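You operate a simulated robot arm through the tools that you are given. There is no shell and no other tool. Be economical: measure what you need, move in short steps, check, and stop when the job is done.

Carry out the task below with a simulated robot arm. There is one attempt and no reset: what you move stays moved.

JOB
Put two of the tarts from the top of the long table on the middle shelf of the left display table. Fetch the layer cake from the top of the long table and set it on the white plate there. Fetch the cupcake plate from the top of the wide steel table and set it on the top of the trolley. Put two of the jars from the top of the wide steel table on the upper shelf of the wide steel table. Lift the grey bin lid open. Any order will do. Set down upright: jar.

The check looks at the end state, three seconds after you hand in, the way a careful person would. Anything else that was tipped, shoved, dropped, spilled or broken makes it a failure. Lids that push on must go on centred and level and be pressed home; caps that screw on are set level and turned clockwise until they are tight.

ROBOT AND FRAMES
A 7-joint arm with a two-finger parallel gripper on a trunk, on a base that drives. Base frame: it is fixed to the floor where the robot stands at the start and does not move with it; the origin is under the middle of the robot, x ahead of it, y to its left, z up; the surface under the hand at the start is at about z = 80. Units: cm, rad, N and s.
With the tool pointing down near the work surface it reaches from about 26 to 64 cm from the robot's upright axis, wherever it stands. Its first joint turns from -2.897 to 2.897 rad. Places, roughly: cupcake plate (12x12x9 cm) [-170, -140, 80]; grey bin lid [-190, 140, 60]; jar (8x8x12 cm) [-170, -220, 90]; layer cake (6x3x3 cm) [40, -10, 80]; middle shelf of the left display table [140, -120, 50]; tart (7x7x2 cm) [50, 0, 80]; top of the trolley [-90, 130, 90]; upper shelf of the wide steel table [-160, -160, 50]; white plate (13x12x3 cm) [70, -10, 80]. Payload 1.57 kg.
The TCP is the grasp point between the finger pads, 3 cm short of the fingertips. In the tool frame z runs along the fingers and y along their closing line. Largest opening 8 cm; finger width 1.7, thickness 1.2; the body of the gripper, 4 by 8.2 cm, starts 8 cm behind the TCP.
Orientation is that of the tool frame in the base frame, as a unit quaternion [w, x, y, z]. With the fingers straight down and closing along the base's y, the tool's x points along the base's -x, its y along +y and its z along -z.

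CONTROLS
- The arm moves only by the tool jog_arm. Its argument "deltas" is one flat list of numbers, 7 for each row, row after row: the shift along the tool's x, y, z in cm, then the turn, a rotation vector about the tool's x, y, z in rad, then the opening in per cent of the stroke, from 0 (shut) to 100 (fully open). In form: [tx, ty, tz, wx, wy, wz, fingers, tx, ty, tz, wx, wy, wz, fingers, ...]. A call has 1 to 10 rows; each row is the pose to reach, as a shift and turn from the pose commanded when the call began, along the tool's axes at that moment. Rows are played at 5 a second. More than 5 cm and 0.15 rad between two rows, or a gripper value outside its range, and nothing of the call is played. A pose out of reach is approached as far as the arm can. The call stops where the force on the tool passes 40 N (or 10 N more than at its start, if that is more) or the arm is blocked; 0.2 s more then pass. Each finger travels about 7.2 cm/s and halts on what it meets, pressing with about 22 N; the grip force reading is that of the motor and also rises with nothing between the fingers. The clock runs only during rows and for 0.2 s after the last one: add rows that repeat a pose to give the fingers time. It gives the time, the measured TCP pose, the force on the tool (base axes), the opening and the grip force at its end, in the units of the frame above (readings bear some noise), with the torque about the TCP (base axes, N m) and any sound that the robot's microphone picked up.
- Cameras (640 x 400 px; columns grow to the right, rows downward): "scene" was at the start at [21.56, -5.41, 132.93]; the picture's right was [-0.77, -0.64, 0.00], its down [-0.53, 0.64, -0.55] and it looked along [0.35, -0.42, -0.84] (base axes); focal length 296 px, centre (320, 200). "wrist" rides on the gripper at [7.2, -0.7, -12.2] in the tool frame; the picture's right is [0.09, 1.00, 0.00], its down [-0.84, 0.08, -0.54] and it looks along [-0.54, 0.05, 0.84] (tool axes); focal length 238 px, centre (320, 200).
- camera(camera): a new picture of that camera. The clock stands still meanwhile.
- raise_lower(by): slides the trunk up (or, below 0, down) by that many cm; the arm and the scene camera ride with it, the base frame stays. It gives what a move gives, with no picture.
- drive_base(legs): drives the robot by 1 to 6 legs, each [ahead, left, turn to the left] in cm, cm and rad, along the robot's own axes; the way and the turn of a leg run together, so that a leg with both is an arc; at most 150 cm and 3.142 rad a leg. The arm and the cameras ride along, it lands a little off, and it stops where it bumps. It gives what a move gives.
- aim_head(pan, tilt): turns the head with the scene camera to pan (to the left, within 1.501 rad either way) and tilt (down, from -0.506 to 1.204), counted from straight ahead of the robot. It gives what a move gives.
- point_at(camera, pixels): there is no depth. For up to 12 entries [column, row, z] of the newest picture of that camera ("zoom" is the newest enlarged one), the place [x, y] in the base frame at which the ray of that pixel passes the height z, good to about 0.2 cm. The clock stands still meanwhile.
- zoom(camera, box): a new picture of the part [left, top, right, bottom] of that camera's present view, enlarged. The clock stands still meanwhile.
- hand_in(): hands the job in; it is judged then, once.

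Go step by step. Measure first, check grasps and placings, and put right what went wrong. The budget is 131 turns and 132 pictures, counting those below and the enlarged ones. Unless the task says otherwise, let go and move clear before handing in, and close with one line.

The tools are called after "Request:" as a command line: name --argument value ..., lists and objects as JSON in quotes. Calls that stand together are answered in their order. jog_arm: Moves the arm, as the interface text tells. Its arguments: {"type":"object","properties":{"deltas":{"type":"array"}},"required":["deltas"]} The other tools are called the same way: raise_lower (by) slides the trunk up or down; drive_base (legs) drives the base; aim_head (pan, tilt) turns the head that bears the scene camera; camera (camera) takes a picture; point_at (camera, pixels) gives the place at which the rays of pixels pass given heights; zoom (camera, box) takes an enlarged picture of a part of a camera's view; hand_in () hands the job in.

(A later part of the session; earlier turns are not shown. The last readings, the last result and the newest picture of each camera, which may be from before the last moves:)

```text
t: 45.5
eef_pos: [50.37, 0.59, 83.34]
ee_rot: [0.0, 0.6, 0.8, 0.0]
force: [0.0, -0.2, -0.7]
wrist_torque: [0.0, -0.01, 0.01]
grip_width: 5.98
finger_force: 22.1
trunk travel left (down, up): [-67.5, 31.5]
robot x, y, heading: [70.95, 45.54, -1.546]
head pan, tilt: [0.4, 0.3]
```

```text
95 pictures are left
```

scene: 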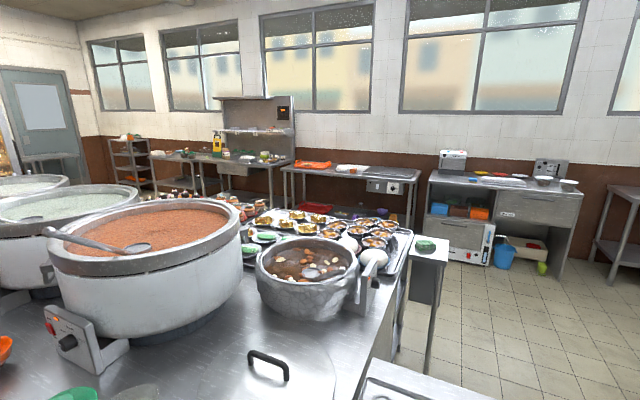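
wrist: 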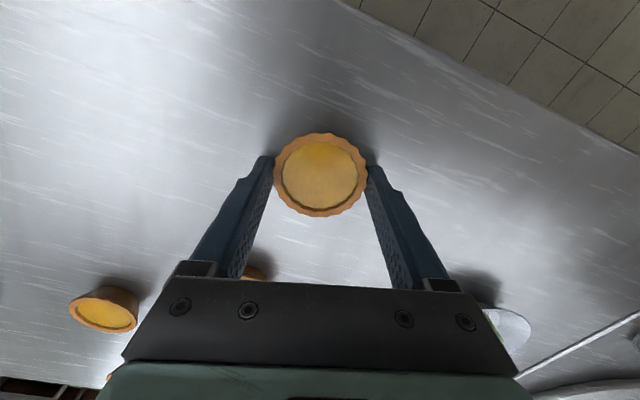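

The tart is held (5.98 cm). I'll lift it high, drive around the table's near end, and look at the display table from the far side.

Request:
jog_arm --deltas '[0, 0, -4.5, 0, 0, 0, 60, 0, 0, -9.3, 0, 0, 0, 60, 0, 0, -14, 0, 0, 0, 60, 0, 0, -18.5, 0, 0, 0, 60, 0, 0, -23, 0, 0, 0, 60, 0, 0, -27, 0, 0, 0, 60]'

Request:
drive_base --legs '[[0, -143, 0], [145, 0, 0]]'

Request:
aim_head --pan 1.3 --tilt 0.5

Request:
camera --camera "scene"

Request:
aim_head --pan -0.3 --tilt 0.5

Request:
camera --camera "scene"

```text
t: 46.9
eef_pos: [50.43, 0.6, 110.61]
ee_rot: [0.001, 0.6, 0.8, 0.0]
force: [0.2, -0.6, -0.2]
wrist_torque: [0.01, -0.04, -0.02]
grip_width: 5.99
finger_force: 21.8
trunk travel left (down, up): [-67.5, 31.5]
robot x, y, heading: [70.62, 45.44, -1.543]
head pan, tilt: [0.4, 0.3]
```

```text
t: 60.8
eef_pos: [-80.27, -150.84, 110.62]
ee_rot: [-0.001, 0.585, 0.811, 0.001]
force: [0.6, 0.2, -0.4]
wrist_torque: [-0.04, -0.05, 0.04]
grip_width: 5.99
finger_force: 21.8
trunk travel left (down, up): [-67.5, 31.5]
robot x, y, heading: [-61.69, -104.67, -1.498]
head pan, tilt: [0.4, 0.3]
```

```text
t: 62.0
eef_pos: [-80.27, -150.87, 110.56]
ee_rot: [0.0, 0.585, 0.811, 0.0]
force: [-0.2, 0.0, -0.1]
wrist_torque: [0.0, 0.0, 0.02]
grip_width: 6.01
finger_force: 22.1
trunk travel left (down, up): [-67.5, 31.5]
robot x, y, heading: [-62.01, -104.56, -1.502]
head pan, tilt: [1.3, 0.499]
```

```text
94 pictures are left
```

scene: 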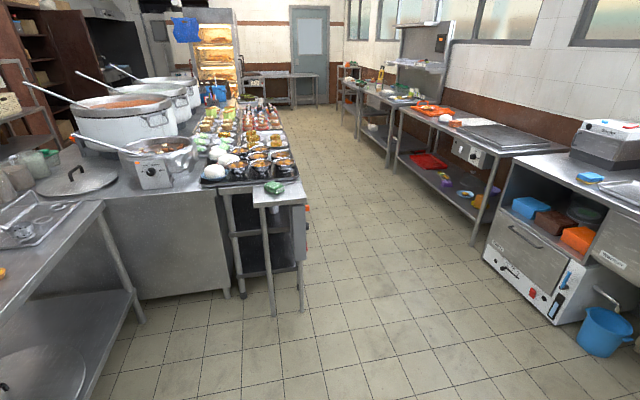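

```text
t: 63.6
eef_pos: [-80.28, -150.79, 110.58]
ee_rot: [0.0, 0.584, 0.812, 0.0]
force: [-0.1, -0.3, -0.7]
wrist_torque: [-0.01, -0.02, 0.05]
grip_width: 5.98
finger_force: 21.6
trunk travel left (down, up): [-67.5, 31.5]
robot x, y, heading: [-61.82, -104.93, -1.5]
head pan, tilt: [-0.3, 0.499]
```

```text
93 pictures are left
```

scene: 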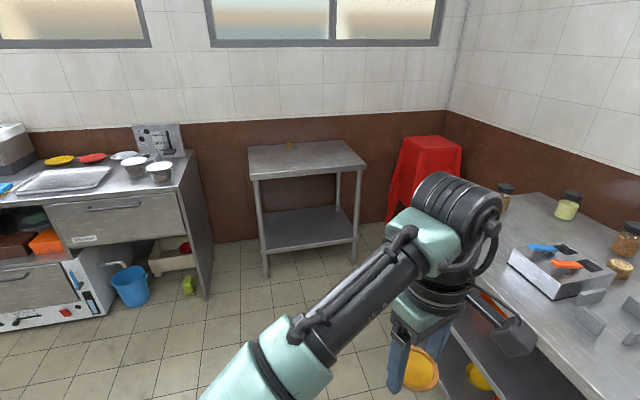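

I can see the display table at (250,200), and the wide steel table with the jars on the right. I'll drive into the aisle, facing the display table's long side.

Request:
drive_base --legs '[[0, 0, 1.5], [60, -55, 0]]'

Request:
aim_head --pan 0.4 --tilt 0.4

Request:
camera --camera "scene"

Request:
zoom --camera "scene" --box '[150, 130, 470, 330]'

```text
t: 71.6
eef_pos: [39.95, -184.22, 110.33]
ee_rot: [0.0, -0.114, 0.993, 0.0]
force: [-0.1, 0.9, 0.2]
wrist_torque: [0.05, 0.0, 0.02]
grip_width: 5.97
finger_force: 22.3
trunk travel left (down, up): [-67.5, 31.5]
robot x, y, heading: [-3.79, -161.34, -0.026]
head pan, tilt: [-0.3, 0.499]
```

```text
t: 72.7
eef_pos: [39.93, -184.2, 110.51]
ee_rot: [0.0, -0.114, 0.993, 0.0]
force: [-0.2, 0.0, -0.4]
wrist_torque: [-0.02, -0.01, 0.0]
grip_width: 5.98
finger_force: 21.6
trunk travel left (down, up): [-67.5, 31.5]
robot x, y, heading: [-4.21, -161.32, -0.027]
head pan, tilt: [0.4, 0.4]
```

```text
92 pictures are left
```

scene: 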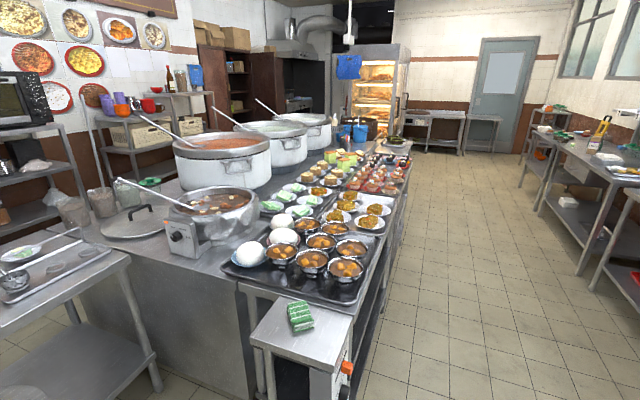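

```text
2.00 times, centred on (310, 230) of scene
```

zoom: 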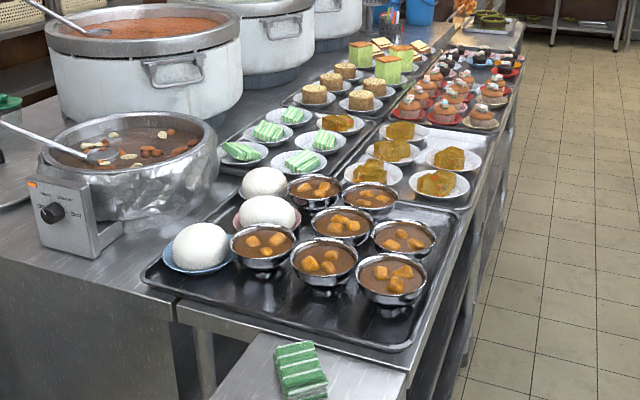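

I'll measure the display table's front edge and the aisle edges before driving in.

Request:
point_at --camera "scene" --pixels '[[352, 318, 80], [347, 302, 80], [398, 205, 80], [408, 160, 80], [240, 285, 80], [598, 290, 0], [545, 210, 0], [592, 262, 40], [640, 340, 0], [252, 340, 75]]'

Request:
zoom --camera "scene" --box '[440, 80, 640, 320]'

```text
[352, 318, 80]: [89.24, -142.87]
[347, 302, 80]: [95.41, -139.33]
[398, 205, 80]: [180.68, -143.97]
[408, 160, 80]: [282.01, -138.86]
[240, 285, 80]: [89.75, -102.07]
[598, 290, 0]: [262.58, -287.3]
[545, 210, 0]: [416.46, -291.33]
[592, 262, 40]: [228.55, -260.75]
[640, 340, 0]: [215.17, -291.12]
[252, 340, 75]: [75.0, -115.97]
```

```text
1.67 times, centred on (540, 200) of scene
```

zoom: 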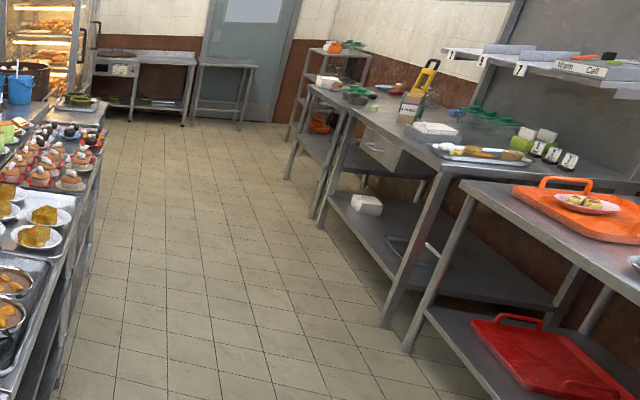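

The display table's front edge is at y≈-142, spanning x≈90–185. I'll drive into the aisle at about (132,-200) and turn to face +y to see its shelves.

Request:
drive_base --legs '[[135, -36, 0], [0, 0, 1.597]]'

Request:
aim_head --pan 0.15 --tilt 0.9

Request:
camera --camera "scene"

Request:
raise_lower --by -50

Request:
aim_head --pan 0.15 --tilt 0.5

Request:
camera --camera "scene"

```text
t: 83.7
eef_pos: [155.95, -157.58, 110.6]
ee_rot: [0.0, 0.788, -0.615, 0.0]
force: [0.2, 0.5, -0.2]
wrist_torque: [-0.02, 0.0, 0.0]
grip_width: 5.95
finger_force: 21.9
trunk travel left (down, up): [-67.5, 31.5]
robot x, y, heading: [134.2, -201.9, 1.564]
head pan, tilt: [0.4, 0.4]
```

```text
t: 84.6
eef_pos: [156.07, -157.52, 110.57]
ee_rot: [0.0, 0.788, -0.615, -0.001]
force: [-0.3, -0.6, -0.2]
wrist_torque: [0.0, -0.02, -0.03]
grip_width: 5.96
finger_force: 21.7
trunk travel left (down, up): [-67.5, 31.5]
robot x, y, heading: [134.18, -201.79, 1.563]
head pan, tilt: [0.15, 0.901]
```

```text
89 pictures are left
```

scene: 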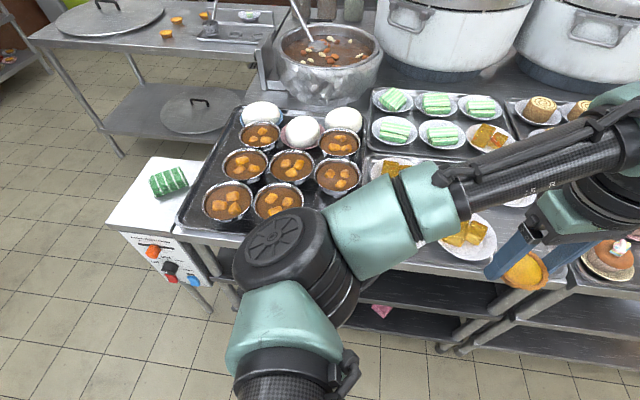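

```text
refused: -50 is not a number from -40 to 40
```

```text
t: 85.5
eef_pos: [156.02, -157.45, 110.49]
ee_rot: [0.0, 0.788, -0.616, 0.001]
force: [-0.7, -0.6, -0.3]
wrist_torque: [-0.02, -0.01, -0.03]
grip_width: 5.96
finger_force: 22.5
trunk travel left (down, up): [-67.5, 31.5]
robot x, y, heading: [133.97, -201.94, 1.562]
head pan, tilt: [0.15, 0.499]
```

```text
88 pictures are left
```

scene: 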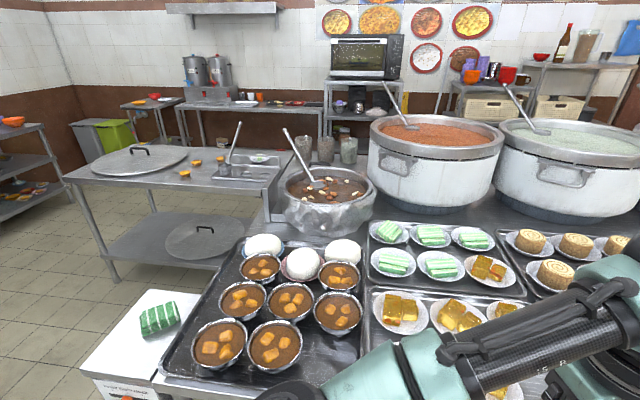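

The shelves lie under a flush, full top. I'll back off 20 cm and lower the trunk to look into the middle shelf.

Request:
drive_base --legs '[[-22, 0, 0]]'

Request:
raise_lower --by -40

Request:
aim_head --pan 0.1 --tilt 0.5

Request:
camera --camera "scene"

Request:
camera --camera "wrist"

```text
t: 87.2
eef_pos: [156.0, -179.01, 110.52]
ee_rot: [0.0, 0.787, -0.617, 0.0]
force: [0.5, 0.1, -1.7]
wrist_torque: [0.03, 0.02, 0.02]
grip_width: 5.95
finger_force: 22.3
trunk travel left (down, up): [-67.5, 31.5]
robot x, y, heading: [134.03, -223.45, 1.555]
head pan, tilt: [0.15, 0.499]
```

```text
t: 91.0
eef_pos: [155.95, -178.85, 70.5]
ee_rot: [0.0, 0.787, -0.617, 0.0]
force: [0.1, -0.3, -0.7]
wrist_torque: [0.01, 0.03, -0.02]
grip_width: 5.97
finger_force: 22.2
trunk travel left (down, up): [-27.5, 71.5]
robot x, y, heading: [133.7, -223.38, 1.555]
head pan, tilt: [0.15, 0.499]
```

```text
t: 91.6
eef_pos: [155.91, -179.06, 70.43]
ee_rot: [0.0, 0.788, -0.616, 0.001]
force: [0.0, 0.6, -0.3]
wrist_torque: [0.01, -0.02, -0.01]
grip_width: 5.95
finger_force: 22.4
trunk travel left (down, up): [-27.5, 71.5]
robot x, y, heading: [134.27, -223.42, 1.56]
head pan, tilt: [0.099, 0.499]
```

```text
87 pictures are left
```

scene: 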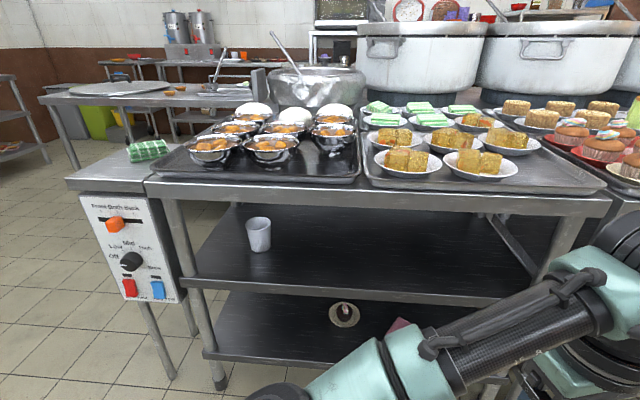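

```text
86 pictures are left
```

wrist: 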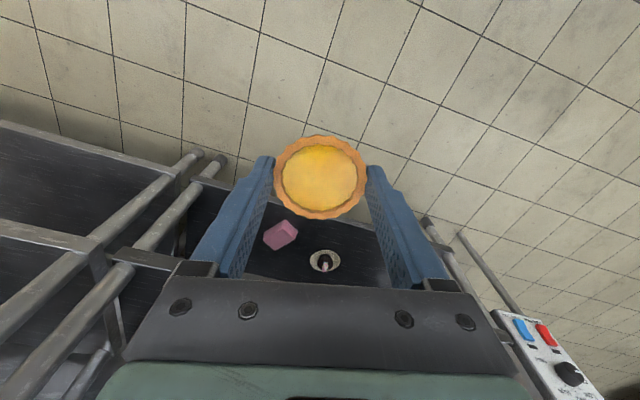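

The middle shelf (dark, with a white cup at (258,235)) has ample free space. I'll measure its front edge, the posts and the top's underside.

Request:
point_at --camera "scene" --pixels '[[200, 278, 50], [400, 290, 50], [515, 297, 50], [258, 250, 50], [235, 205, 50], [490, 215, 50], [180, 200, 75], [400, 210, 76], [590, 213, 76], [350, 230, 50]]'

Request:
point_at --camera "wrist" --pixels '[[320, 178, 70], [230, 185, 50], [428, 225, 50], [428, 225, 25]]'

```text
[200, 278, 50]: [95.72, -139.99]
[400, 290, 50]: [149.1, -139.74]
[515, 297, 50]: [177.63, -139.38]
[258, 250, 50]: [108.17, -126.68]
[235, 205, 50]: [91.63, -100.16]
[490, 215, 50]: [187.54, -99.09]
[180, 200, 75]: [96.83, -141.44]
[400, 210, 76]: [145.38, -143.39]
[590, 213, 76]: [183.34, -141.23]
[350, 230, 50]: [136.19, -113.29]
```

```text
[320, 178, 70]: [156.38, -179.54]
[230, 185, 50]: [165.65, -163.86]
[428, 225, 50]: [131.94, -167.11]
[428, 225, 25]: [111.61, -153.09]
```

The shelf front edge is at y≈-140, z≈50, with clearance up to 76, so the tart has to go in with the tool pitched toward horizontal. The small stand beside the display table (top near (110,175)) can serve for a regrasp. I'll measure it.

Request:
zoom --camera "scene" --box '[40, 90, 240, 230]'

Request:
point_at --camera "scene" --pixels '[[66, 182, 76], [147, 189, 76], [120, 147, 76], [66, 182, 73], [147, 189, 73], [148, 160, 76]]'

```text
2.86 times, centred on (140, 160) of scene
```

zoom: 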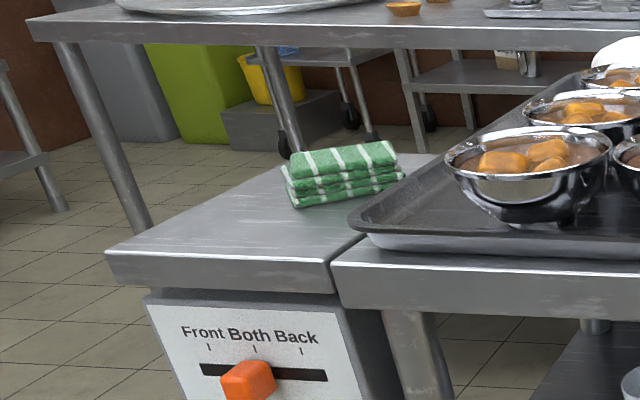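

```text
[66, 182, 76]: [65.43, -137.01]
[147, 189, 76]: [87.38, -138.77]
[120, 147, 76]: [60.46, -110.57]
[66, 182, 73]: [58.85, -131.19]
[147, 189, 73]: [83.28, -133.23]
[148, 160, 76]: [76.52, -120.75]
```

I'll raise the trunk, shift left along the aisle, then go ahead so the tart is over the free front of the stand, and turn the tool square.

Request:
raise_lower --by 35

Request:
drive_base --legs '[[0, 81, 0], [45, 0, 0]]'

Request:
jog_arm --deltas '[0, 0, 0, 0, 0, 0.08, 60, 0, 0, 0, 0, 0, 0.16, 60, 0, 0, 0, 0, 0, 0.245, 60]'

Request:
camera --camera "wrist"

Request:
aim_head --pan -0.1 --tilt 0.9

Request:
camera --camera "scene"

```text
t: 95.0
eef_pos: [155.93, -178.95, 105.6]
ee_rot: [0.0, 0.787, -0.616, 0.0]
force: [-0.6, 0.1, -0.7]
wrist_torque: [0.0, -0.01, 0.02]
grip_width: 5.96
finger_force: 21.9
trunk travel left (down, up): [-62.5, 36.5]
robot x, y, heading: [134.04, -223.18, 1.561]
head pan, tilt: [0.099, 0.499]
```

```text
t: 101.6
eef_pos: [77.9, -132.32, 105.57]
ee_rot: [0.0, 0.789, -0.615, 0.001]
force: [0.1, 0.3, -0.2]
wrist_torque: [-0.03, 0.0, 0.01]
grip_width: 5.96
finger_force: 22.2
trunk travel left (down, up): [-62.5, 36.5]
robot x, y, heading: [56.0, -176.58, 1.564]
head pan, tilt: [0.099, 0.499]
```

```text
t: 102.4
eef_pos: [77.89, -132.35, 105.53]
ee_rot: [0.001, -0.706, 0.708, 0.001]
force: [-0.4, 1.2, -0.6]
wrist_torque: [-0.02, -0.06, -0.01]
grip_width: 5.96
finger_force: 21.2
trunk travel left (down, up): [-62.5, 36.5]
robot x, y, heading: [55.9, -177.1, 1.565]
head pan, tilt: [0.099, 0.499]
```

```text
84 pictures are left
```

wrist: 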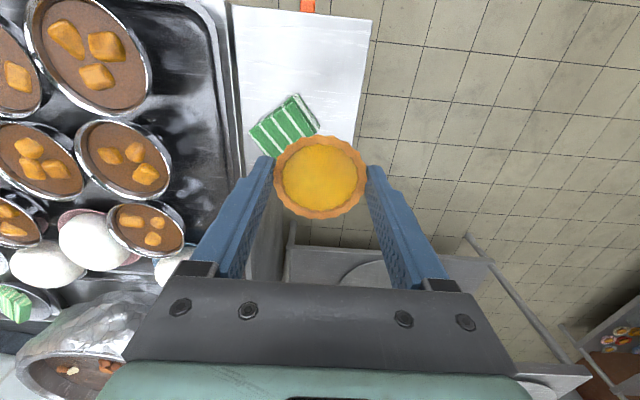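

```text
t: 103.3
eef_pos: [77.86, -132.33, 105.5]
ee_rot: [0.0, -0.707, 0.708, 0.0]
force: [-0.5, 0.6, 0.0]
wrist_torque: [-0.02, 0.04, -0.01]
grip_width: 5.96
finger_force: 21.6
trunk travel left (down, up): [-62.5, 36.5]
robot x, y, heading: [56.02, -176.52, 1.569]
head pan, tilt: [-0.099, 0.901]
```

```text
83 pictures are left
```

scene: 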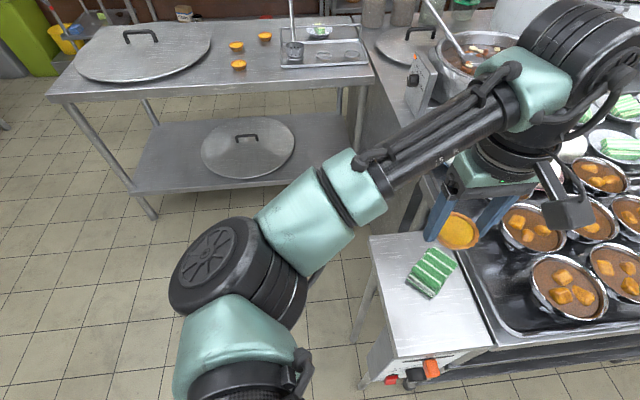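

I'll locate the stand top with both cameras.

Request:
point_at --camera "wrist" --pixels '[[232, 8, 78], [371, 20, 78], [251, 130, 80], [316, 128, 80], [232, 8, 74], [371, 20, 74], [371, 20, 82]]'

Request:
point_at --camera "scene" --pixels '[[385, 345, 78], [493, 345, 78], [385, 345, 74], [493, 345, 74], [385, 345, 82], [370, 237, 78], [408, 277, 80], [434, 297, 80], [452, 270, 80]]'

```text
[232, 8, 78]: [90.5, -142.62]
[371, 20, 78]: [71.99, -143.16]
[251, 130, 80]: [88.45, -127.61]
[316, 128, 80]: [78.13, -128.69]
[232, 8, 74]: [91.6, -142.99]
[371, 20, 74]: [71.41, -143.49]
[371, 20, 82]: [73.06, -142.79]
```

```text
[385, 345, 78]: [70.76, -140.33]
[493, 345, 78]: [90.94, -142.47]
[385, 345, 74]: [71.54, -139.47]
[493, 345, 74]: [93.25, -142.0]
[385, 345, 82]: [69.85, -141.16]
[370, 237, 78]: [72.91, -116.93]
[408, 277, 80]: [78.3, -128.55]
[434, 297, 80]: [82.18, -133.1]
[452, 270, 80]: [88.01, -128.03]
```

The stand top is at z≈78, x 71–90, with its front edge at y=-142. I'll lower the tart toward (76.5,-137.2), clear of the towel.

Request:
jog_arm --deltas '[2.5, 0.7, 0, 0, 0, 0, 60, 4.9, 1.4, 0, 0, 0, 0, 60, 4.9, 1.4, 4.8, 0, 0, 0, 60, 4.9, 1.4, 9.6, 0, 0, 0, 60, 4.9, 1.4, 14.4, 0, 0, 0, 60, 4.9, 1.4, 18, 0, 0, 0, 60, 4.9, 1.4, 20.5, 0, 0, 0, 60, 4.9, 1.4, 22, 0, 0, 0, 60]'

Request:
camera --camera "wrist"

```text
t: 105.1
eef_pos: [76.24, -137.08, 83.59]
ee_rot: [0.0, -0.707, 0.707, 0.001]
force: [0.2, 0.0, -0.1]
wrist_torque: [0.01, 0.02, 0.0]
grip_width: 5.98
finger_force: 22.2
trunk travel left (down, up): [-62.5, 36.5]
robot x, y, heading: [55.77, -176.76, 1.559]
head pan, tilt: [-0.099, 0.901]
```

```text
82 pictures are left
```

wrist: 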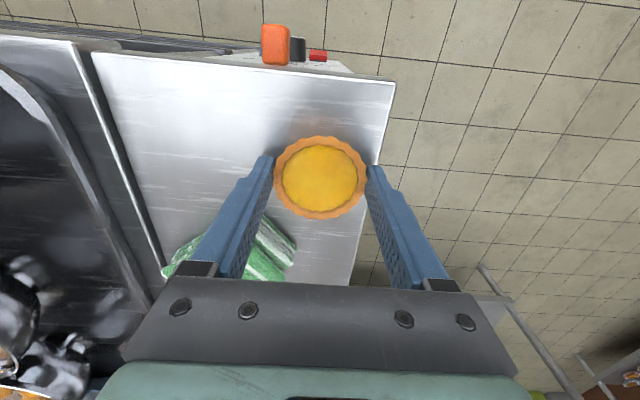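

Checking the margins to the stand edge and towel.

Request:
point_at --camera "wrist" --pixels '[[377, 165, 78], [368, 215, 78], [264, 215, 80], [296, 240, 80], [296, 246, 78], [394, 82, 78], [91, 52, 78]]'

```text
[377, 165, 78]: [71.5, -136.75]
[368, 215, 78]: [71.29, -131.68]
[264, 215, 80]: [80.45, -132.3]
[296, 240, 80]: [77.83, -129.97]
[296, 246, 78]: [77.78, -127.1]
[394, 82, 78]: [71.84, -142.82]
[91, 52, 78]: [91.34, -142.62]
```

Margins are fine. I'll shift 0.8 cm inward and lower to contact.

Request:
jog_arm --deltas '[0, -0.8, 0.5, 0, 0, 0, 60, 0, -0.8, 1.2, 0, 0, 0, 60, 0, -0.8, 1.7, 0, 0, 0, 60, 0, -0.8, 2.1, 0, 0, 0, 60, 0, -0.8, 2.4, 0, 0, 0, 60, 0, -0.8, 2.6, 0, 0, 0, 60]'

```text
t: 105.8
eef_pos: [76.91, -137.05, 82.98]
ee_rot: [-0.003, 0.707, -0.707, -0.003]
force: [-4.6, -7.3, 22.5]
wrist_torque: [-0.43, 0.7, 0.07]
grip_width: 5.98
finger_force: 22.1
trunk travel left (down, up): [-62.5, 36.5]
robot x, y, heading: [55.59, -176.48, 1.563]
head pan, tilt: [-0.099, 0.901]
stopped in row 3: the force on the tool passed its limit at 48 N (the readings are from after the stop); the commanded pose is now the measured one
```

The stand top is at z≈80 (contact at TCP 83). I'll release, rise, and begin pitching the tool toward horizontal.

Request:
jog_arm --deltas '[0, 0, -0.3, 0, 0, 0, 75, 0, 0, -0.3, 0, 0, 0, 100, 0, 0, -0.3, 0, 0, 0, 100, 0, 0, -4, 0, 0, 0, 100, 0, 0, -8, 0, 0, 0, 100, 0, 0, -8, 0, -0.15, 0, 100, 0, 0, -8, 0, -0.3, 0, 100, 0, 0, -8, 0, -0.45, 0, 100, 0, 0, -8, 0, -0.6, 0, 100, 0, 0, -8, 0, -0.75, 0, 100]'

Request:
camera --camera "wrist"

```text
t: 108.0
eef_pos: [76.95, -136.92, 90.83]
ee_rot: [-0.263, 0.658, -0.655, -0.261]
force: [0.3, -0.1, -0.7]
wrist_torque: [0.01, -0.01, 0.01]
grip_width: 7.98
finger_force: 0.1
trunk travel left (down, up): [-62.5, 36.5]
robot x, y, heading: [56.06, -176.83, 1.564]
head pan, tilt: [-0.099, 0.901]
```

```text
81 pictures are left
```

wrist: 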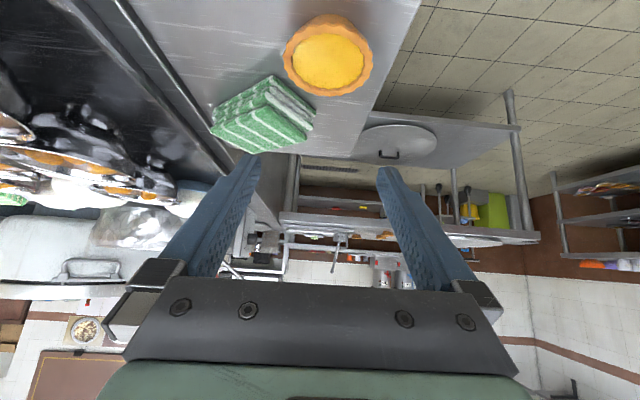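

The pitch works. I'll locate the tart from this view.

Request:
point_at --camera "wrist" --pixels '[[284, 50, 81.8], [373, 58, 81.8], [330, 14, 81.8], [327, 88, 81.8]]'

Request:
camera --camera "scene"

```text
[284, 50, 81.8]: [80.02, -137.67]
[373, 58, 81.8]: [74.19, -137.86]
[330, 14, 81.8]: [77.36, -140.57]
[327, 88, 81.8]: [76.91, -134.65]
```

```text
80 pictures are left
```

scene: 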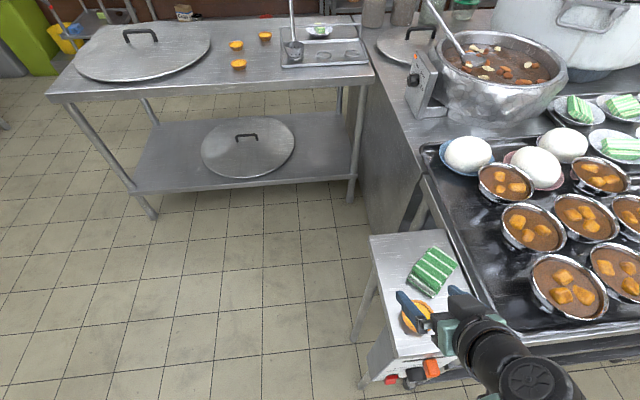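

The tart is centred at (77.1,-137.6). I'll pitch to 0.9, lower behind it and grip its sides.

Request:
jog_arm --deltas '[1.68, -0.15, -1.56, 0, -0.15, 0, 100, 4.4, -0.15, 1.36, 0, -0.15, 0, 100, 6.0, -0.15, 3.1, 0, -0.15, 0, 100, 7.2, -0.15, 4.35, 0, -0.15, 0, 100, 7.2, -0.15, 4.35, 0, -0.15, 0, 100]'

Request:
camera --camera "wrist"

Request:
zoom --camera "scene" --box '[340, 220, 580, 400]'

```text
t: 109.2
eef_pos: [77.36, -139.08, 82.56]
ee_rot: [-0.311, 0.636, -0.635, -0.31]
force: [0.1, -0.1, -0.4]
wrist_torque: [0.06, -0.01, 0.01]
grip_width: 7.98
finger_force: 0.0
trunk travel left (down, up): [-62.5, 36.5]
robot x, y, heading: [56.02, -176.78, 1.566]
head pan, tilt: [-0.099, 0.901]
```

```text
79 pictures are left
```

wrist: 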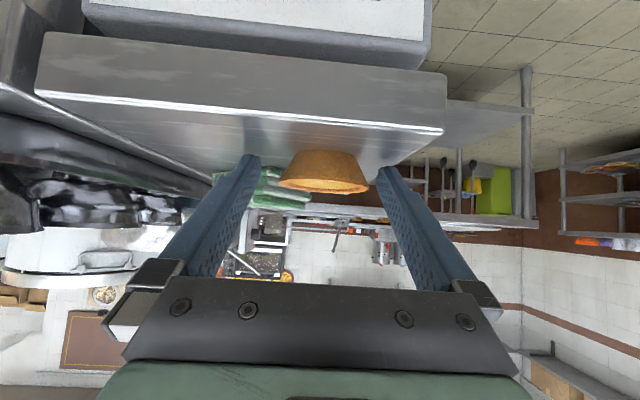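

```text
2.22 times, centred on (460, 310) of scene
```

zoom: 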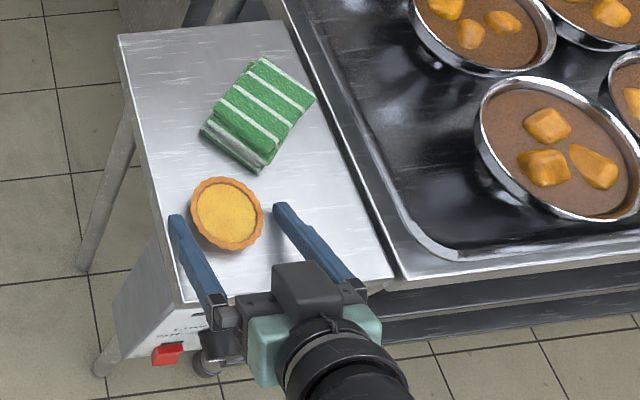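

The tart sits between the fingertips. Closing the grip and lifting slightly.

Request:
jog_arm --deltas '[0, 0, 0, 0, 0, 0, 60, 0, 0, 0, 0, 0, 0, 60, 0, 0, 0, 0, 0, 0, 60, 0, 0, 0, 0, 0, 0, 60, -1.5, 0, -1.2, 0, 0, 0, 60, -3.1, 0, -2.5, 0, 0, 0, 60]'

Request:
camera --camera "wrist"

Request:
zoom --camera "scene" --box '[340, 220, 580, 400]'

```text
t: 110.6
eef_pos: [77.09, -139.22, 86.56]
ee_rot: [-0.309, 0.636, -0.635, -0.31]
force: [0.8, 0.0, 0.7]
wrist_torque: [0.03, 0.01, 0.02]
grip_width: 5.98
finger_force: 22.1
trunk travel left (down, up): [-62.5, 36.5]
robot x, y, heading: [55.96, -176.57, 1.567]
head pan, tilt: [-0.099, 0.901]
```

```text
77 pictures are left
```

wrist: 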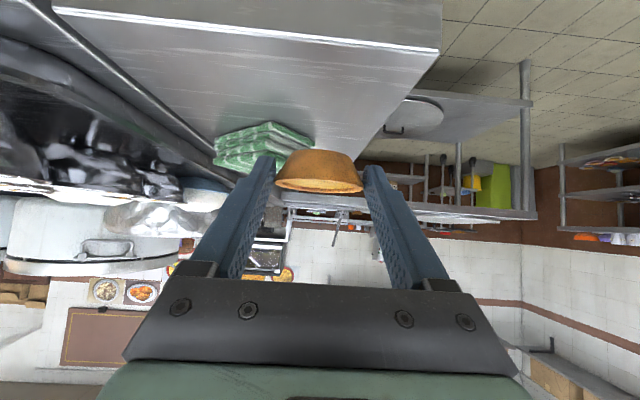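

```text
2.22 times, centred on (460, 310) of scene
```

zoom: 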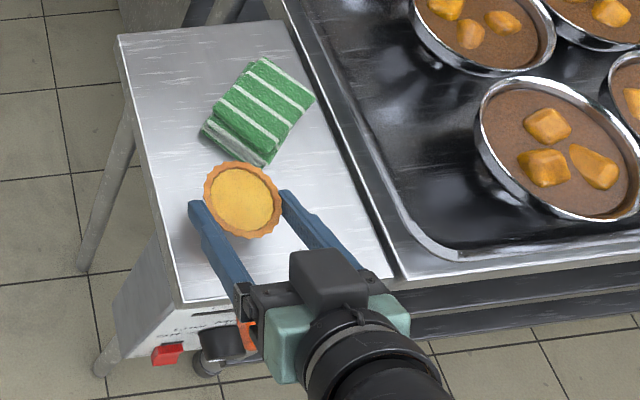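

The tart is held level. I'll back out, drive along to x≈138, lower the trunk 30, and check before entering.

Request:
drive_base --legs '[[-30, 0, 0], [0, -61, 0]]'

Request:
raise_lower --by -30

Request:
aim_head --pan -0.2 --tilt 0.7

Request:
camera --camera "scene"

Request:
camera --camera "wrist"

```text
t: 115.6
eef_pos: [137.81, -170.94, 86.37]
ee_rot: [0.312, -0.631, 0.641, 0.307]
force: [0.3, -0.2, -0.6]
wrist_torque: [0.01, -0.01, 0.01]
grip_width: 5.97
finger_force: 21.9
trunk travel left (down, up): [-62.5, 36.5]
robot x, y, heading: [115.71, -207.73, 1.547]
head pan, tilt: [-0.099, 0.901]
```

```text
t: 118.6
eef_pos: [137.58, -170.87, 56.49]
ee_rot: [0.313, -0.63, 0.641, 0.307]
force: [0.3, -0.9, 0.4]
wrist_torque: [-0.02, -0.04, -0.02]
grip_width: 5.96
finger_force: 21.3
trunk travel left (down, up): [-32.5, 66.5]
robot x, y, heading: [115.7, -207.81, 1.541]
head pan, tilt: [-0.099, 0.901]
```

```text
t: 119.3
eef_pos: [137.47, -170.92, 56.54]
ee_rot: [0.313, -0.63, 0.641, 0.307]
force: [-0.4, -0.2, 0.4]
wrist_torque: [-0.01, 0.0, 0.02]
grip_width: 5.97
finger_force: 22.1
trunk travel left (down, up): [-32.5, 66.5]
robot x, y, heading: [115.16, -208.08, 1.546]
head pan, tilt: [-0.201, 0.7]
```

```text
75 pictures are left
```

scene: 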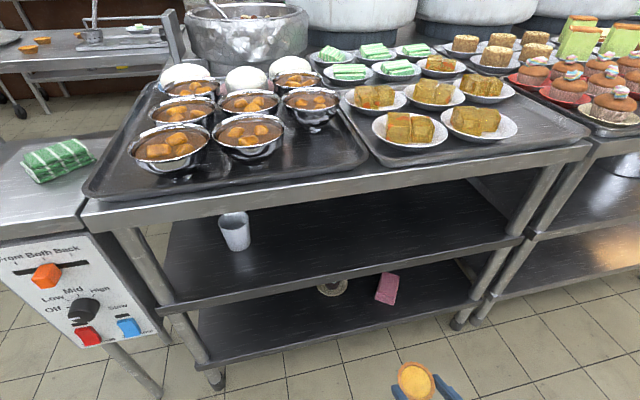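

```text
74 pictures are left
```

wrist: 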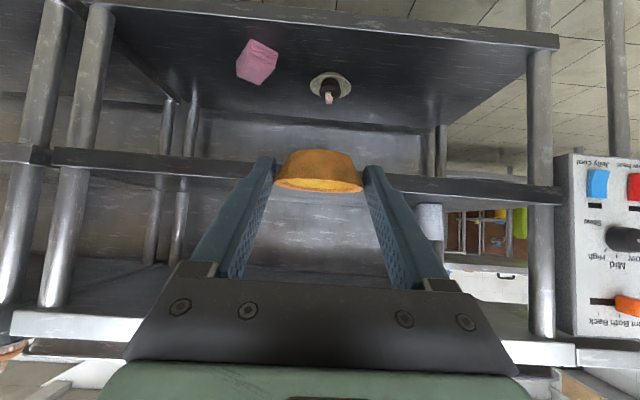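

The shelf is open ahead. I'll advance 25 cm and check clearances.

Request:
drive_base --legs '[[25, 0, 0.02]]'

Request:
aim_head --pan -0.4 --tilt 1.1

Request:
camera --camera "scene"

Request:
camera --camera "wrist"

```text
t: 121.2
eef_pos: [137.07, -145.23, 56.64]
ee_rot: [-0.309, 0.637, -0.634, -0.311]
force: [0.0, 1.0, 0.6]
wrist_torque: [-0.01, -0.02, 0.0]
grip_width: 5.98
finger_force: 22.0
trunk travel left (down, up): [-32.5, 66.5]
robot x, y, heading: [116.12, -182.89, 1.566]
head pan, tilt: [-0.201, 0.7]
```

```text
t: 122.0
eef_pos: [137.25, -145.21, 56.6]
ee_rot: [-0.308, 0.638, -0.633, -0.311]
force: [0.9, -0.3, 0.2]
wrist_torque: [0.01, 0.03, -0.01]
grip_width: 5.97
finger_force: 21.8
trunk travel left (down, up): [-32.5, 66.5]
robot x, y, heading: [116.24, -182.58, 1.567]
head pan, tilt: [-0.4, 1.1]
```

```text
73 pictures are left
```

scene: 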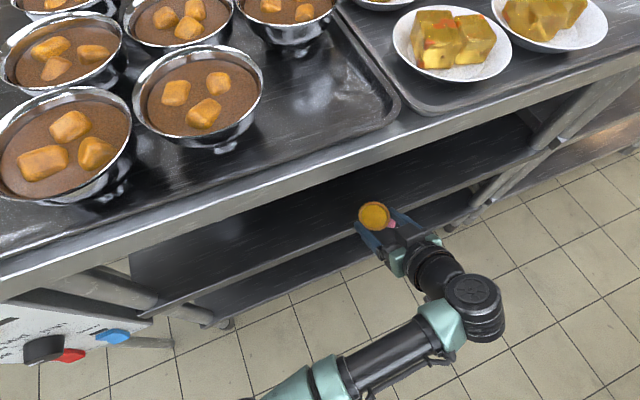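

```text
72 pictures are left
```

wrist: 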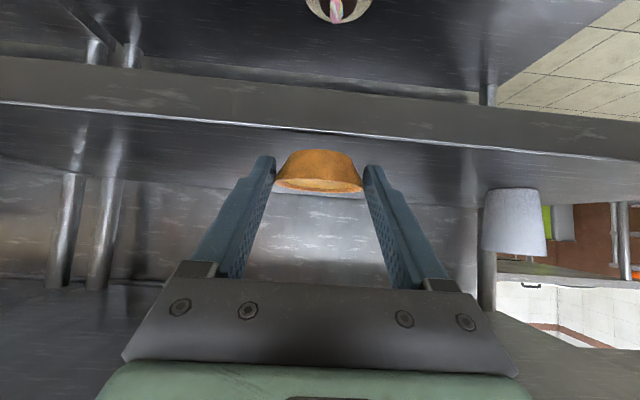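

There is good clearance on all sides. I'll reach the arm in 12.5 cm and start lowering.

Request:
jog_arm --deltas '[-2.6, 0, 3.25, 0, 0, 0, 60, -5.2, 0, 6.5, 0, 0, 0, 60, -7.75, 0, 9.75, 0, 0, 0, 60, -6.2, 0, 11, 0, 0, 0, 60, -5.6, 0, 11.45, 0, 0, 0, 60]'

Request:
camera --camera "wrist"

Request:
camera --camera "scene"

```text
t: 123.2
eef_pos: [137.02, -132.61, 54.52]
ee_rot: [-0.313, 0.636, -0.632, -0.312]
force: [-1.5, -6.8, 19.6]
wrist_torque: [0.03, 0.18, 0.1]
grip_width: 5.96
finger_force: 21.6
trunk travel left (down, up): [-32.5, 66.5]
robot x, y, heading: [116.26, -182.9, 1.572]
head pan, tilt: [-0.4, 1.1]
```

```text
71 pictures are left
```

wrist: 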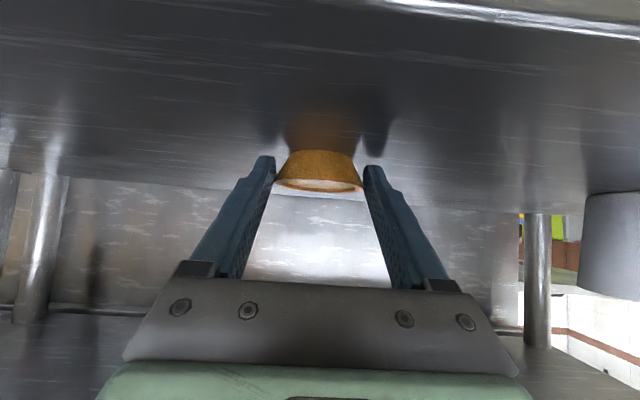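

```text
70 pictures are left
```

scene: 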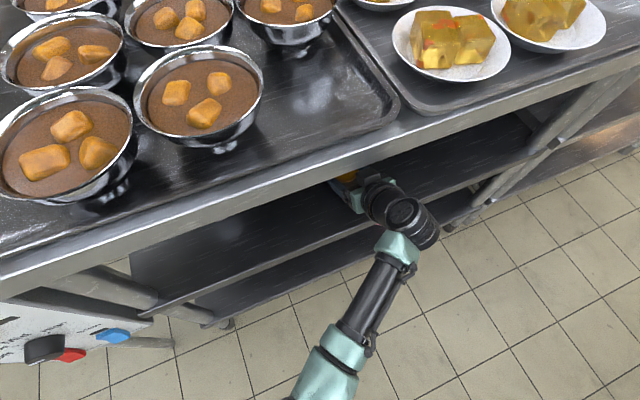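

Contact already at 54.5, so the shelf surface is near z=52. I'll ease, open, and back straight out.

Request:
jog_arm --deltas '[-0.15, 0, -0.1, 0, 0, 0, 60, -0.15, 0, -0.1, 0, 0, 0, 80, -0.15, 0, -0.1, 0, 0, 0, 100, -0.15, 0, -0.1, 0, 0, 0, 100, 1.7, 0, -2.5, 0, 0, 0, 100, 4.2, 0, -5.6, 0, 0, 0, 100, 6.7, 0, -8.7, 0, 0, 0, 100, 9.2, 0, -11.8, 0, 0, 0, 100]'

Request:
camera --camera "wrist"

```text
t: 125.0
eef_pos: [137.47, -148.28, 53.66]
ee_rot: [-0.307, 0.638, -0.634, -0.31]
force: [-0.3, 0.2, 0.0]
wrist_torque: [0.03, -0.02, -0.02]
grip_width: 8.0
finger_force: 0.1
trunk travel left (down, up): [-32.5, 66.5]
robot x, y, heading: [116.08, -182.77, 1.567]
head pan, tilt: [-0.4, 1.1]
```

```text
69 pictures are left
```

wrist: 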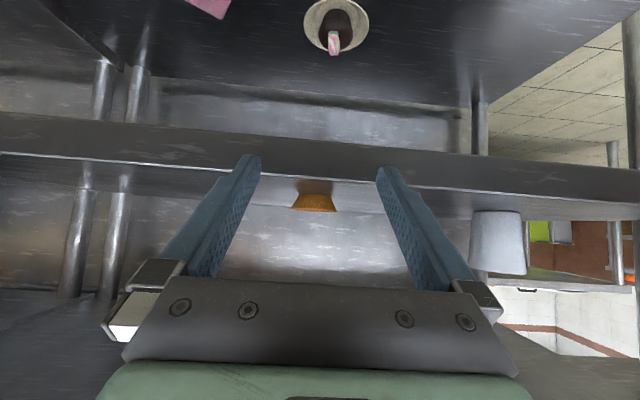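

The first tart is on the shelf. I'll back out, raise, and drive to the second tart at (38.7,-37.7) from the aisle side.

Request:
drive_base --legs '[[-20, 0, 0]]'

Request:
raise_lower --by 40

Request:
drive_base --legs '[[0, 98, 0], [103, 0, 0]]'

Request:
aim_head --pan -0.2 --tilt 0.9

Request:
camera --camera "scene"

Request:
camera --camera "wrist"

```text
t: 126.6
eef_pos: [137.25, -167.51, 53.86]
ee_rot: [-0.309, 0.639, -0.631, -0.312]
force: [-0.1, 0.2, -0.4]
wrist_torque: [-0.02, -0.01, -0.01]
grip_width: 8.03
finger_force: 0.1
trunk travel left (down, up): [-32.5, 66.5]
robot x, y, heading: [116.23, -202.48, 1.573]
head pan, tilt: [-0.4, 1.1]
```

```text
t: 130.4
eef_pos: [137.06, -167.6, 93.92]
ee_rot: [-0.308, 0.639, -0.632, -0.312]
force: [0.1, 0.2, 0.1]
wrist_torque: [0.01, 0.03, -0.05]
grip_width: 7.99
finger_force: 0.0
trunk travel left (down, up): [-72.5, 26.5]
robot x, y, heading: [116.43, -202.42, 1.574]
head pan, tilt: [-0.4, 1.1]
```

```text
t: 140.5
eef_pos: [38.69, -65.87, 93.8]
ee_rot: [0.31, -0.635, 0.637, 0.309]
force: [-0.1, -0.4, -0.7]
wrist_torque: [0.02, -0.02, -0.02]
grip_width: 8.02
finger_force: 0.0
trunk travel left (down, up): [-72.5, 26.5]
robot x, y, heading: [17.09, -100.59, 1.557]
head pan, tilt: [-0.4, 1.1]
```

```text
t: 141.2
eef_pos: [38.67, -65.79, 93.9]
ee_rot: [0.311, -0.634, 0.637, 0.309]
force: [0.8, 0.4, 0.3]
wrist_torque: [0.02, 0.01, 0.02]
grip_width: 7.98
finger_force: 0.1
trunk travel left (down, up): [-72.5, 26.5]
robot x, y, heading: [16.94, -100.42, 1.55]
head pan, tilt: [-0.201, 0.901]
```

```text
68 pictures are left
```

scene: 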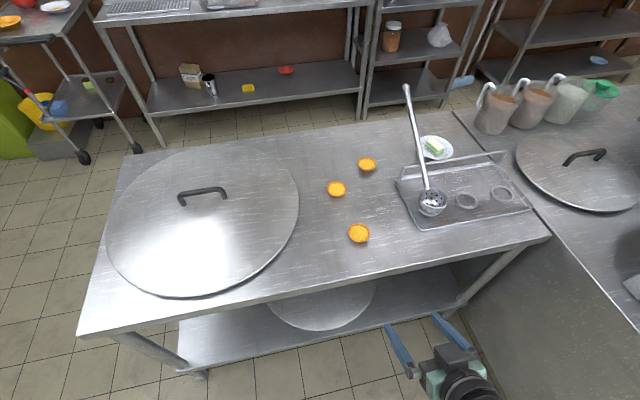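

```text
67 pictures are left
```

wrist: 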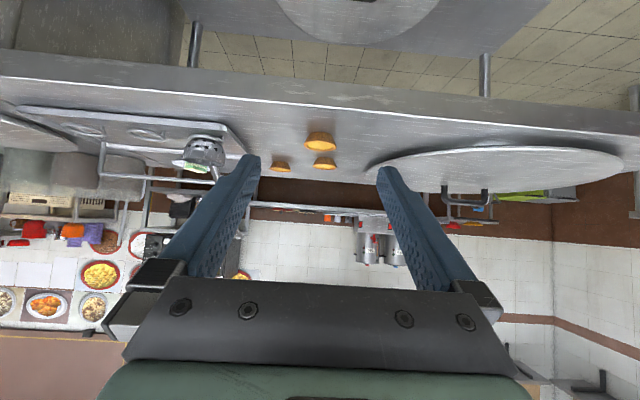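

The target tart is at (358,233) in the scene. I'll measure it.

Request:
point_at --camera "scene" --pixels '[[347, 232, 82], [370, 232, 82], [358, 224, 82], [358, 241, 82], [549, 237, 80], [300, 292, 80]]'

Request:
point_at --camera "wrist" --pixels '[[304, 145, 82], [336, 145, 82], [320, 150, 82]]'

```text
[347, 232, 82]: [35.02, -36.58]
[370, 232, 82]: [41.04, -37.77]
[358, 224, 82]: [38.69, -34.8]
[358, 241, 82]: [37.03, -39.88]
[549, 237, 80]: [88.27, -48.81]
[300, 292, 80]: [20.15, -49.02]
```

```text
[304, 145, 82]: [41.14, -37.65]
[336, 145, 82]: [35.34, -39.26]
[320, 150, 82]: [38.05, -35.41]
```

The tart is centred at (38.1,-37.4). Driving ahead 14 cm, then I'll reach with the arm.

Request:
drive_base --legs '[[14, 0, 0.015]]'

```text
t: 142.6
eef_pos: [38.12, -51.56, 93.91]
ee_rot: [-0.308, 0.64, -0.631, -0.311]
force: [-1.1, 0.2, 0.0]
wrist_torque: [0.01, 0.01, -0.03]
grip_width: 8.0
finger_force: 0.0
trunk travel left (down, up): [-72.5, 26.5]
robot x, y, heading: [17.33, -86.74, 1.578]
head pan, tilt: [-0.201, 0.901]
```

Request:
jog_arm --deltas '[-2.6, 0, 3.25, 0, 0, 0, 100, -5.2, 0, 6.5, 0, 0, 0, 100, -7.75, 0, 9.75, 0, 0, 0, 100, -5, 0, 11.9, 0, 0, 0, 100, -3.05, 0, 13.45, 0, 0, 0, 100]'

Request:
camera --camera "wrist"

Request:
camera --camera "scene"

```text
t: 143.8
eef_pos: [37.84, -39.07, 87.76]
ee_rot: [-0.308, 0.64, -0.631, -0.312]
force: [0.0, 0.4, 0.8]
wrist_torque: [-0.02, -0.02, 0.01]
grip_width: 7.99
finger_force: 0.2
trunk travel left (down, up): [-72.5, 26.5]
robot x, y, heading: [17.21, -86.43, 1.576]
head pan, tilt: [-0.201, 0.901]
```

```text
66 pictures are left
```

wrist: 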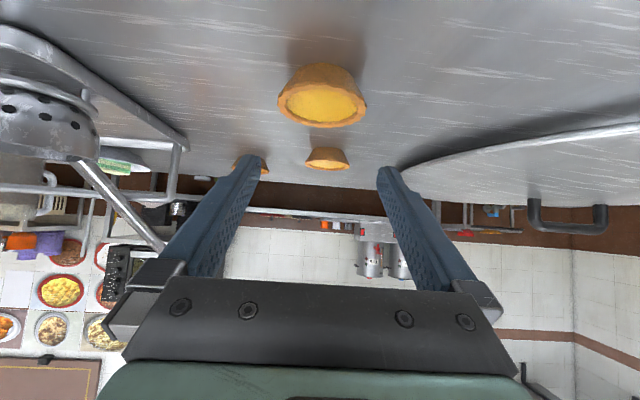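

```text
65 pictures are left
```

scene: 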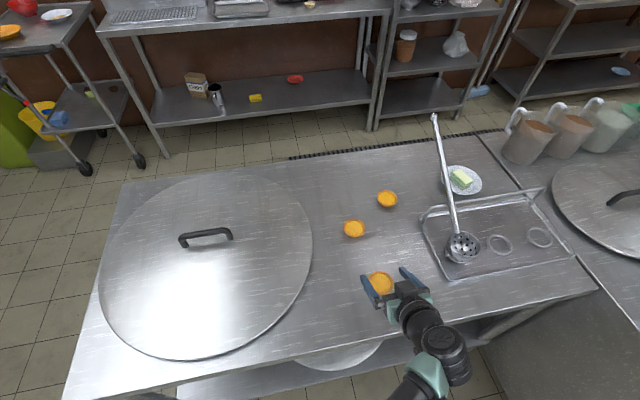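

Request:
point_at --camera "wrist" --pixels '[[279, 103, 81.8], [367, 103, 81.8], [322, 80, 80], [322, 127, 81.8]]'

```text
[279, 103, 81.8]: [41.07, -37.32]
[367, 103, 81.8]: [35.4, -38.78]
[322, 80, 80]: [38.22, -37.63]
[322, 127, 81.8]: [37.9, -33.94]
```

Centred. Lowering 5 cm, gripping, and lifting.

Request:
jog_arm --deltas '[2, -0.35, 1.58, 0, 0, 0, 100, 3.95, -0.35, 3.13, 0, 0, 0, 100, 3.95, -0.35, 3.13, 0, 0, 0, 100, 3.95, -0.35, 3.13, 0, 0, 0, 60, 3.95, -0.35, 3.13, 0, 0, 0, 60, 3.95, -0.35, 3.13, 0, 0, 0, 60, 3.95, -0.35, 3.13, 0, 0, 0, 60, 1.6, -0.35, 1.27, 0, 0, 0, 60, -1.5, -0.35, -1.2, 0, 0, 0, 60]'

Request:
camera --camera "wrist"

```text
t: 145.8
eef_pos: [38.03, -38.93, 89.9]
ee_rot: [-0.308, 0.64, -0.632, -0.31]
force: [0.5, -0.2, -0.2]
wrist_torque: [0.0, -0.02, 0.0]
grip_width: 6.01
finger_force: 21.6
trunk travel left (down, up): [-72.5, 26.5]
robot x, y, heading: [17.22, -86.69, 1.58]
head pan, tilt: [-0.201, 0.901]
```

```text
64 pictures are left
```

wrist: 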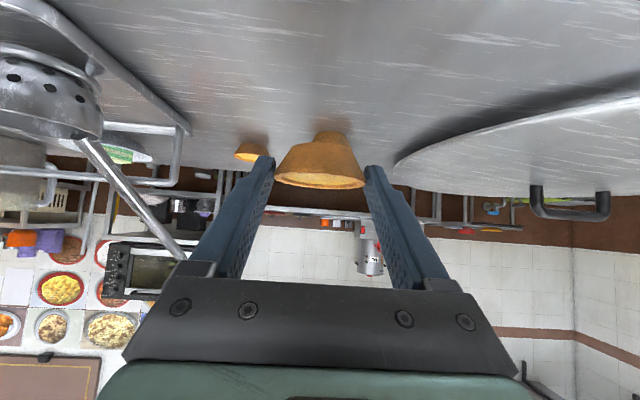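

The second tart is held. Driving back to the display table, target x≈152, and lowering.

Request:
drive_base --legs '[[-125, 0, 0], [0, -114, 0]]'

Request:
raise_lower --by -32.5

Request:
aim_head --pan -0.2 --tilt 0.7

Request:
camera --camera "scene"

Request:
camera --camera "wrist"

```text
t: 157.3
eef_pos: [150.64, -158.91, 89.81]
ee_rot: [-0.307, 0.644, -0.627, -0.314]
force: [-0.1, -0.4, -1.0]
wrist_torque: [-0.03, 0.0, 0.05]
grip_width: 6.03
finger_force: 22.3
trunk travel left (down, up): [-72.5, 26.5]
robot x, y, heading: [130.18, -206.73, 1.583]
head pan, tilt: [-0.201, 0.901]
```

```text
t: 160.5
eef_pos: [150.59, -158.87, 57.28]
ee_rot: [-0.306, 0.644, -0.627, -0.314]
force: [0.3, -0.1, -0.5]
wrist_torque: [-0.01, 0.0, -0.03]
grip_width: 6.02
finger_force: 21.9
trunk travel left (down, up): [-40.0, 59.0]
robot x, y, heading: [130.21, -206.79, 1.587]
head pan, tilt: [-0.201, 0.901]
```

```text
t: 161.2
eef_pos: [150.58, -159.08, 57.24]
ee_rot: [-0.306, 0.644, -0.627, -0.313]
force: [0.8, -0.3, 0.2]
wrist_torque: [-0.06, 0.0, 0.03]
grip_width: 6.01
finger_force: 21.7
trunk travel left (down, up): [-40.0, 59.0]
robot x, y, heading: [130.33, -206.87, 1.587]
head pan, tilt: [-0.201, 0.7]
```

```text
63 pictures are left
```

scene: 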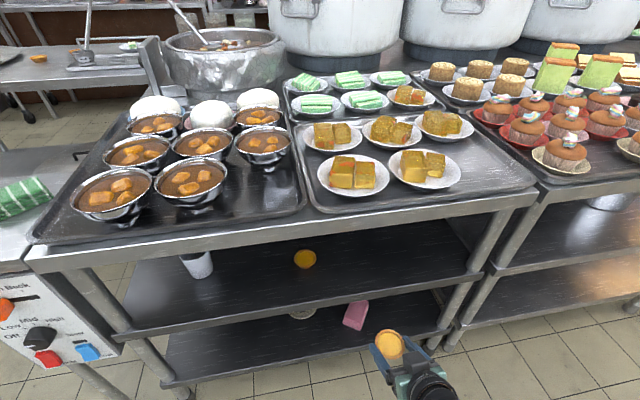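

```text
62 pictures are left
```

wrist: 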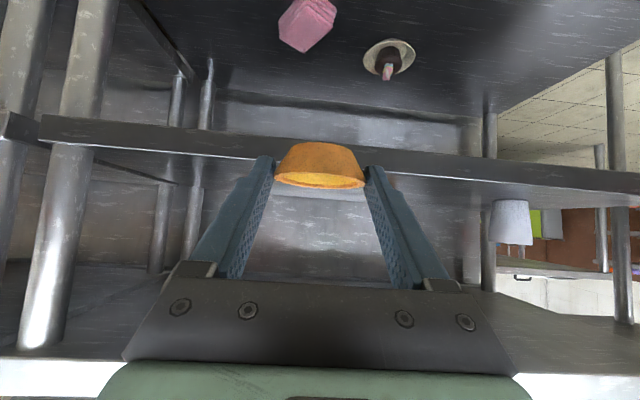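

The first tart stands well at (305,258). Driving ahead 26 cm into the shelf space.

Request:
drive_base --legs '[[26, 0, -0.012]]'

Request:
camera --camera "wrist"

```text
t: 163.1
eef_pos: [150.58, -133.04, 57.37]
ee_rot: [-0.307, 0.642, -0.629, -0.312]
force: [0.6, -1.1, -0.9]
wrist_torque: [-0.01, 0.03, 0.0]
grip_width: 6.03
finger_force: 22.2
trunk travel left (down, up): [-40.0, 59.0]
robot x, y, heading: [130.19, -180.7, 1.578]
head pan, tilt: [-0.201, 0.7]
```

```text
61 pictures are left
```

wrist: 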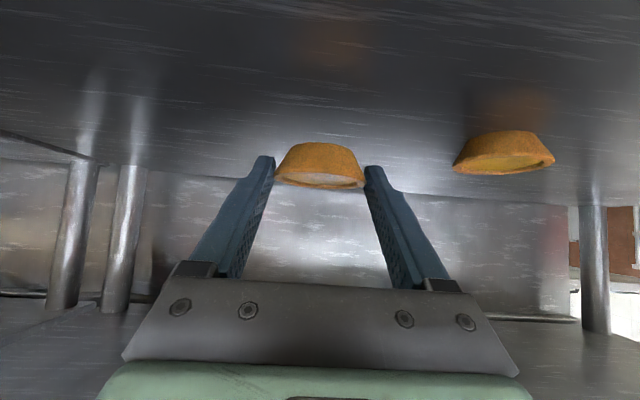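

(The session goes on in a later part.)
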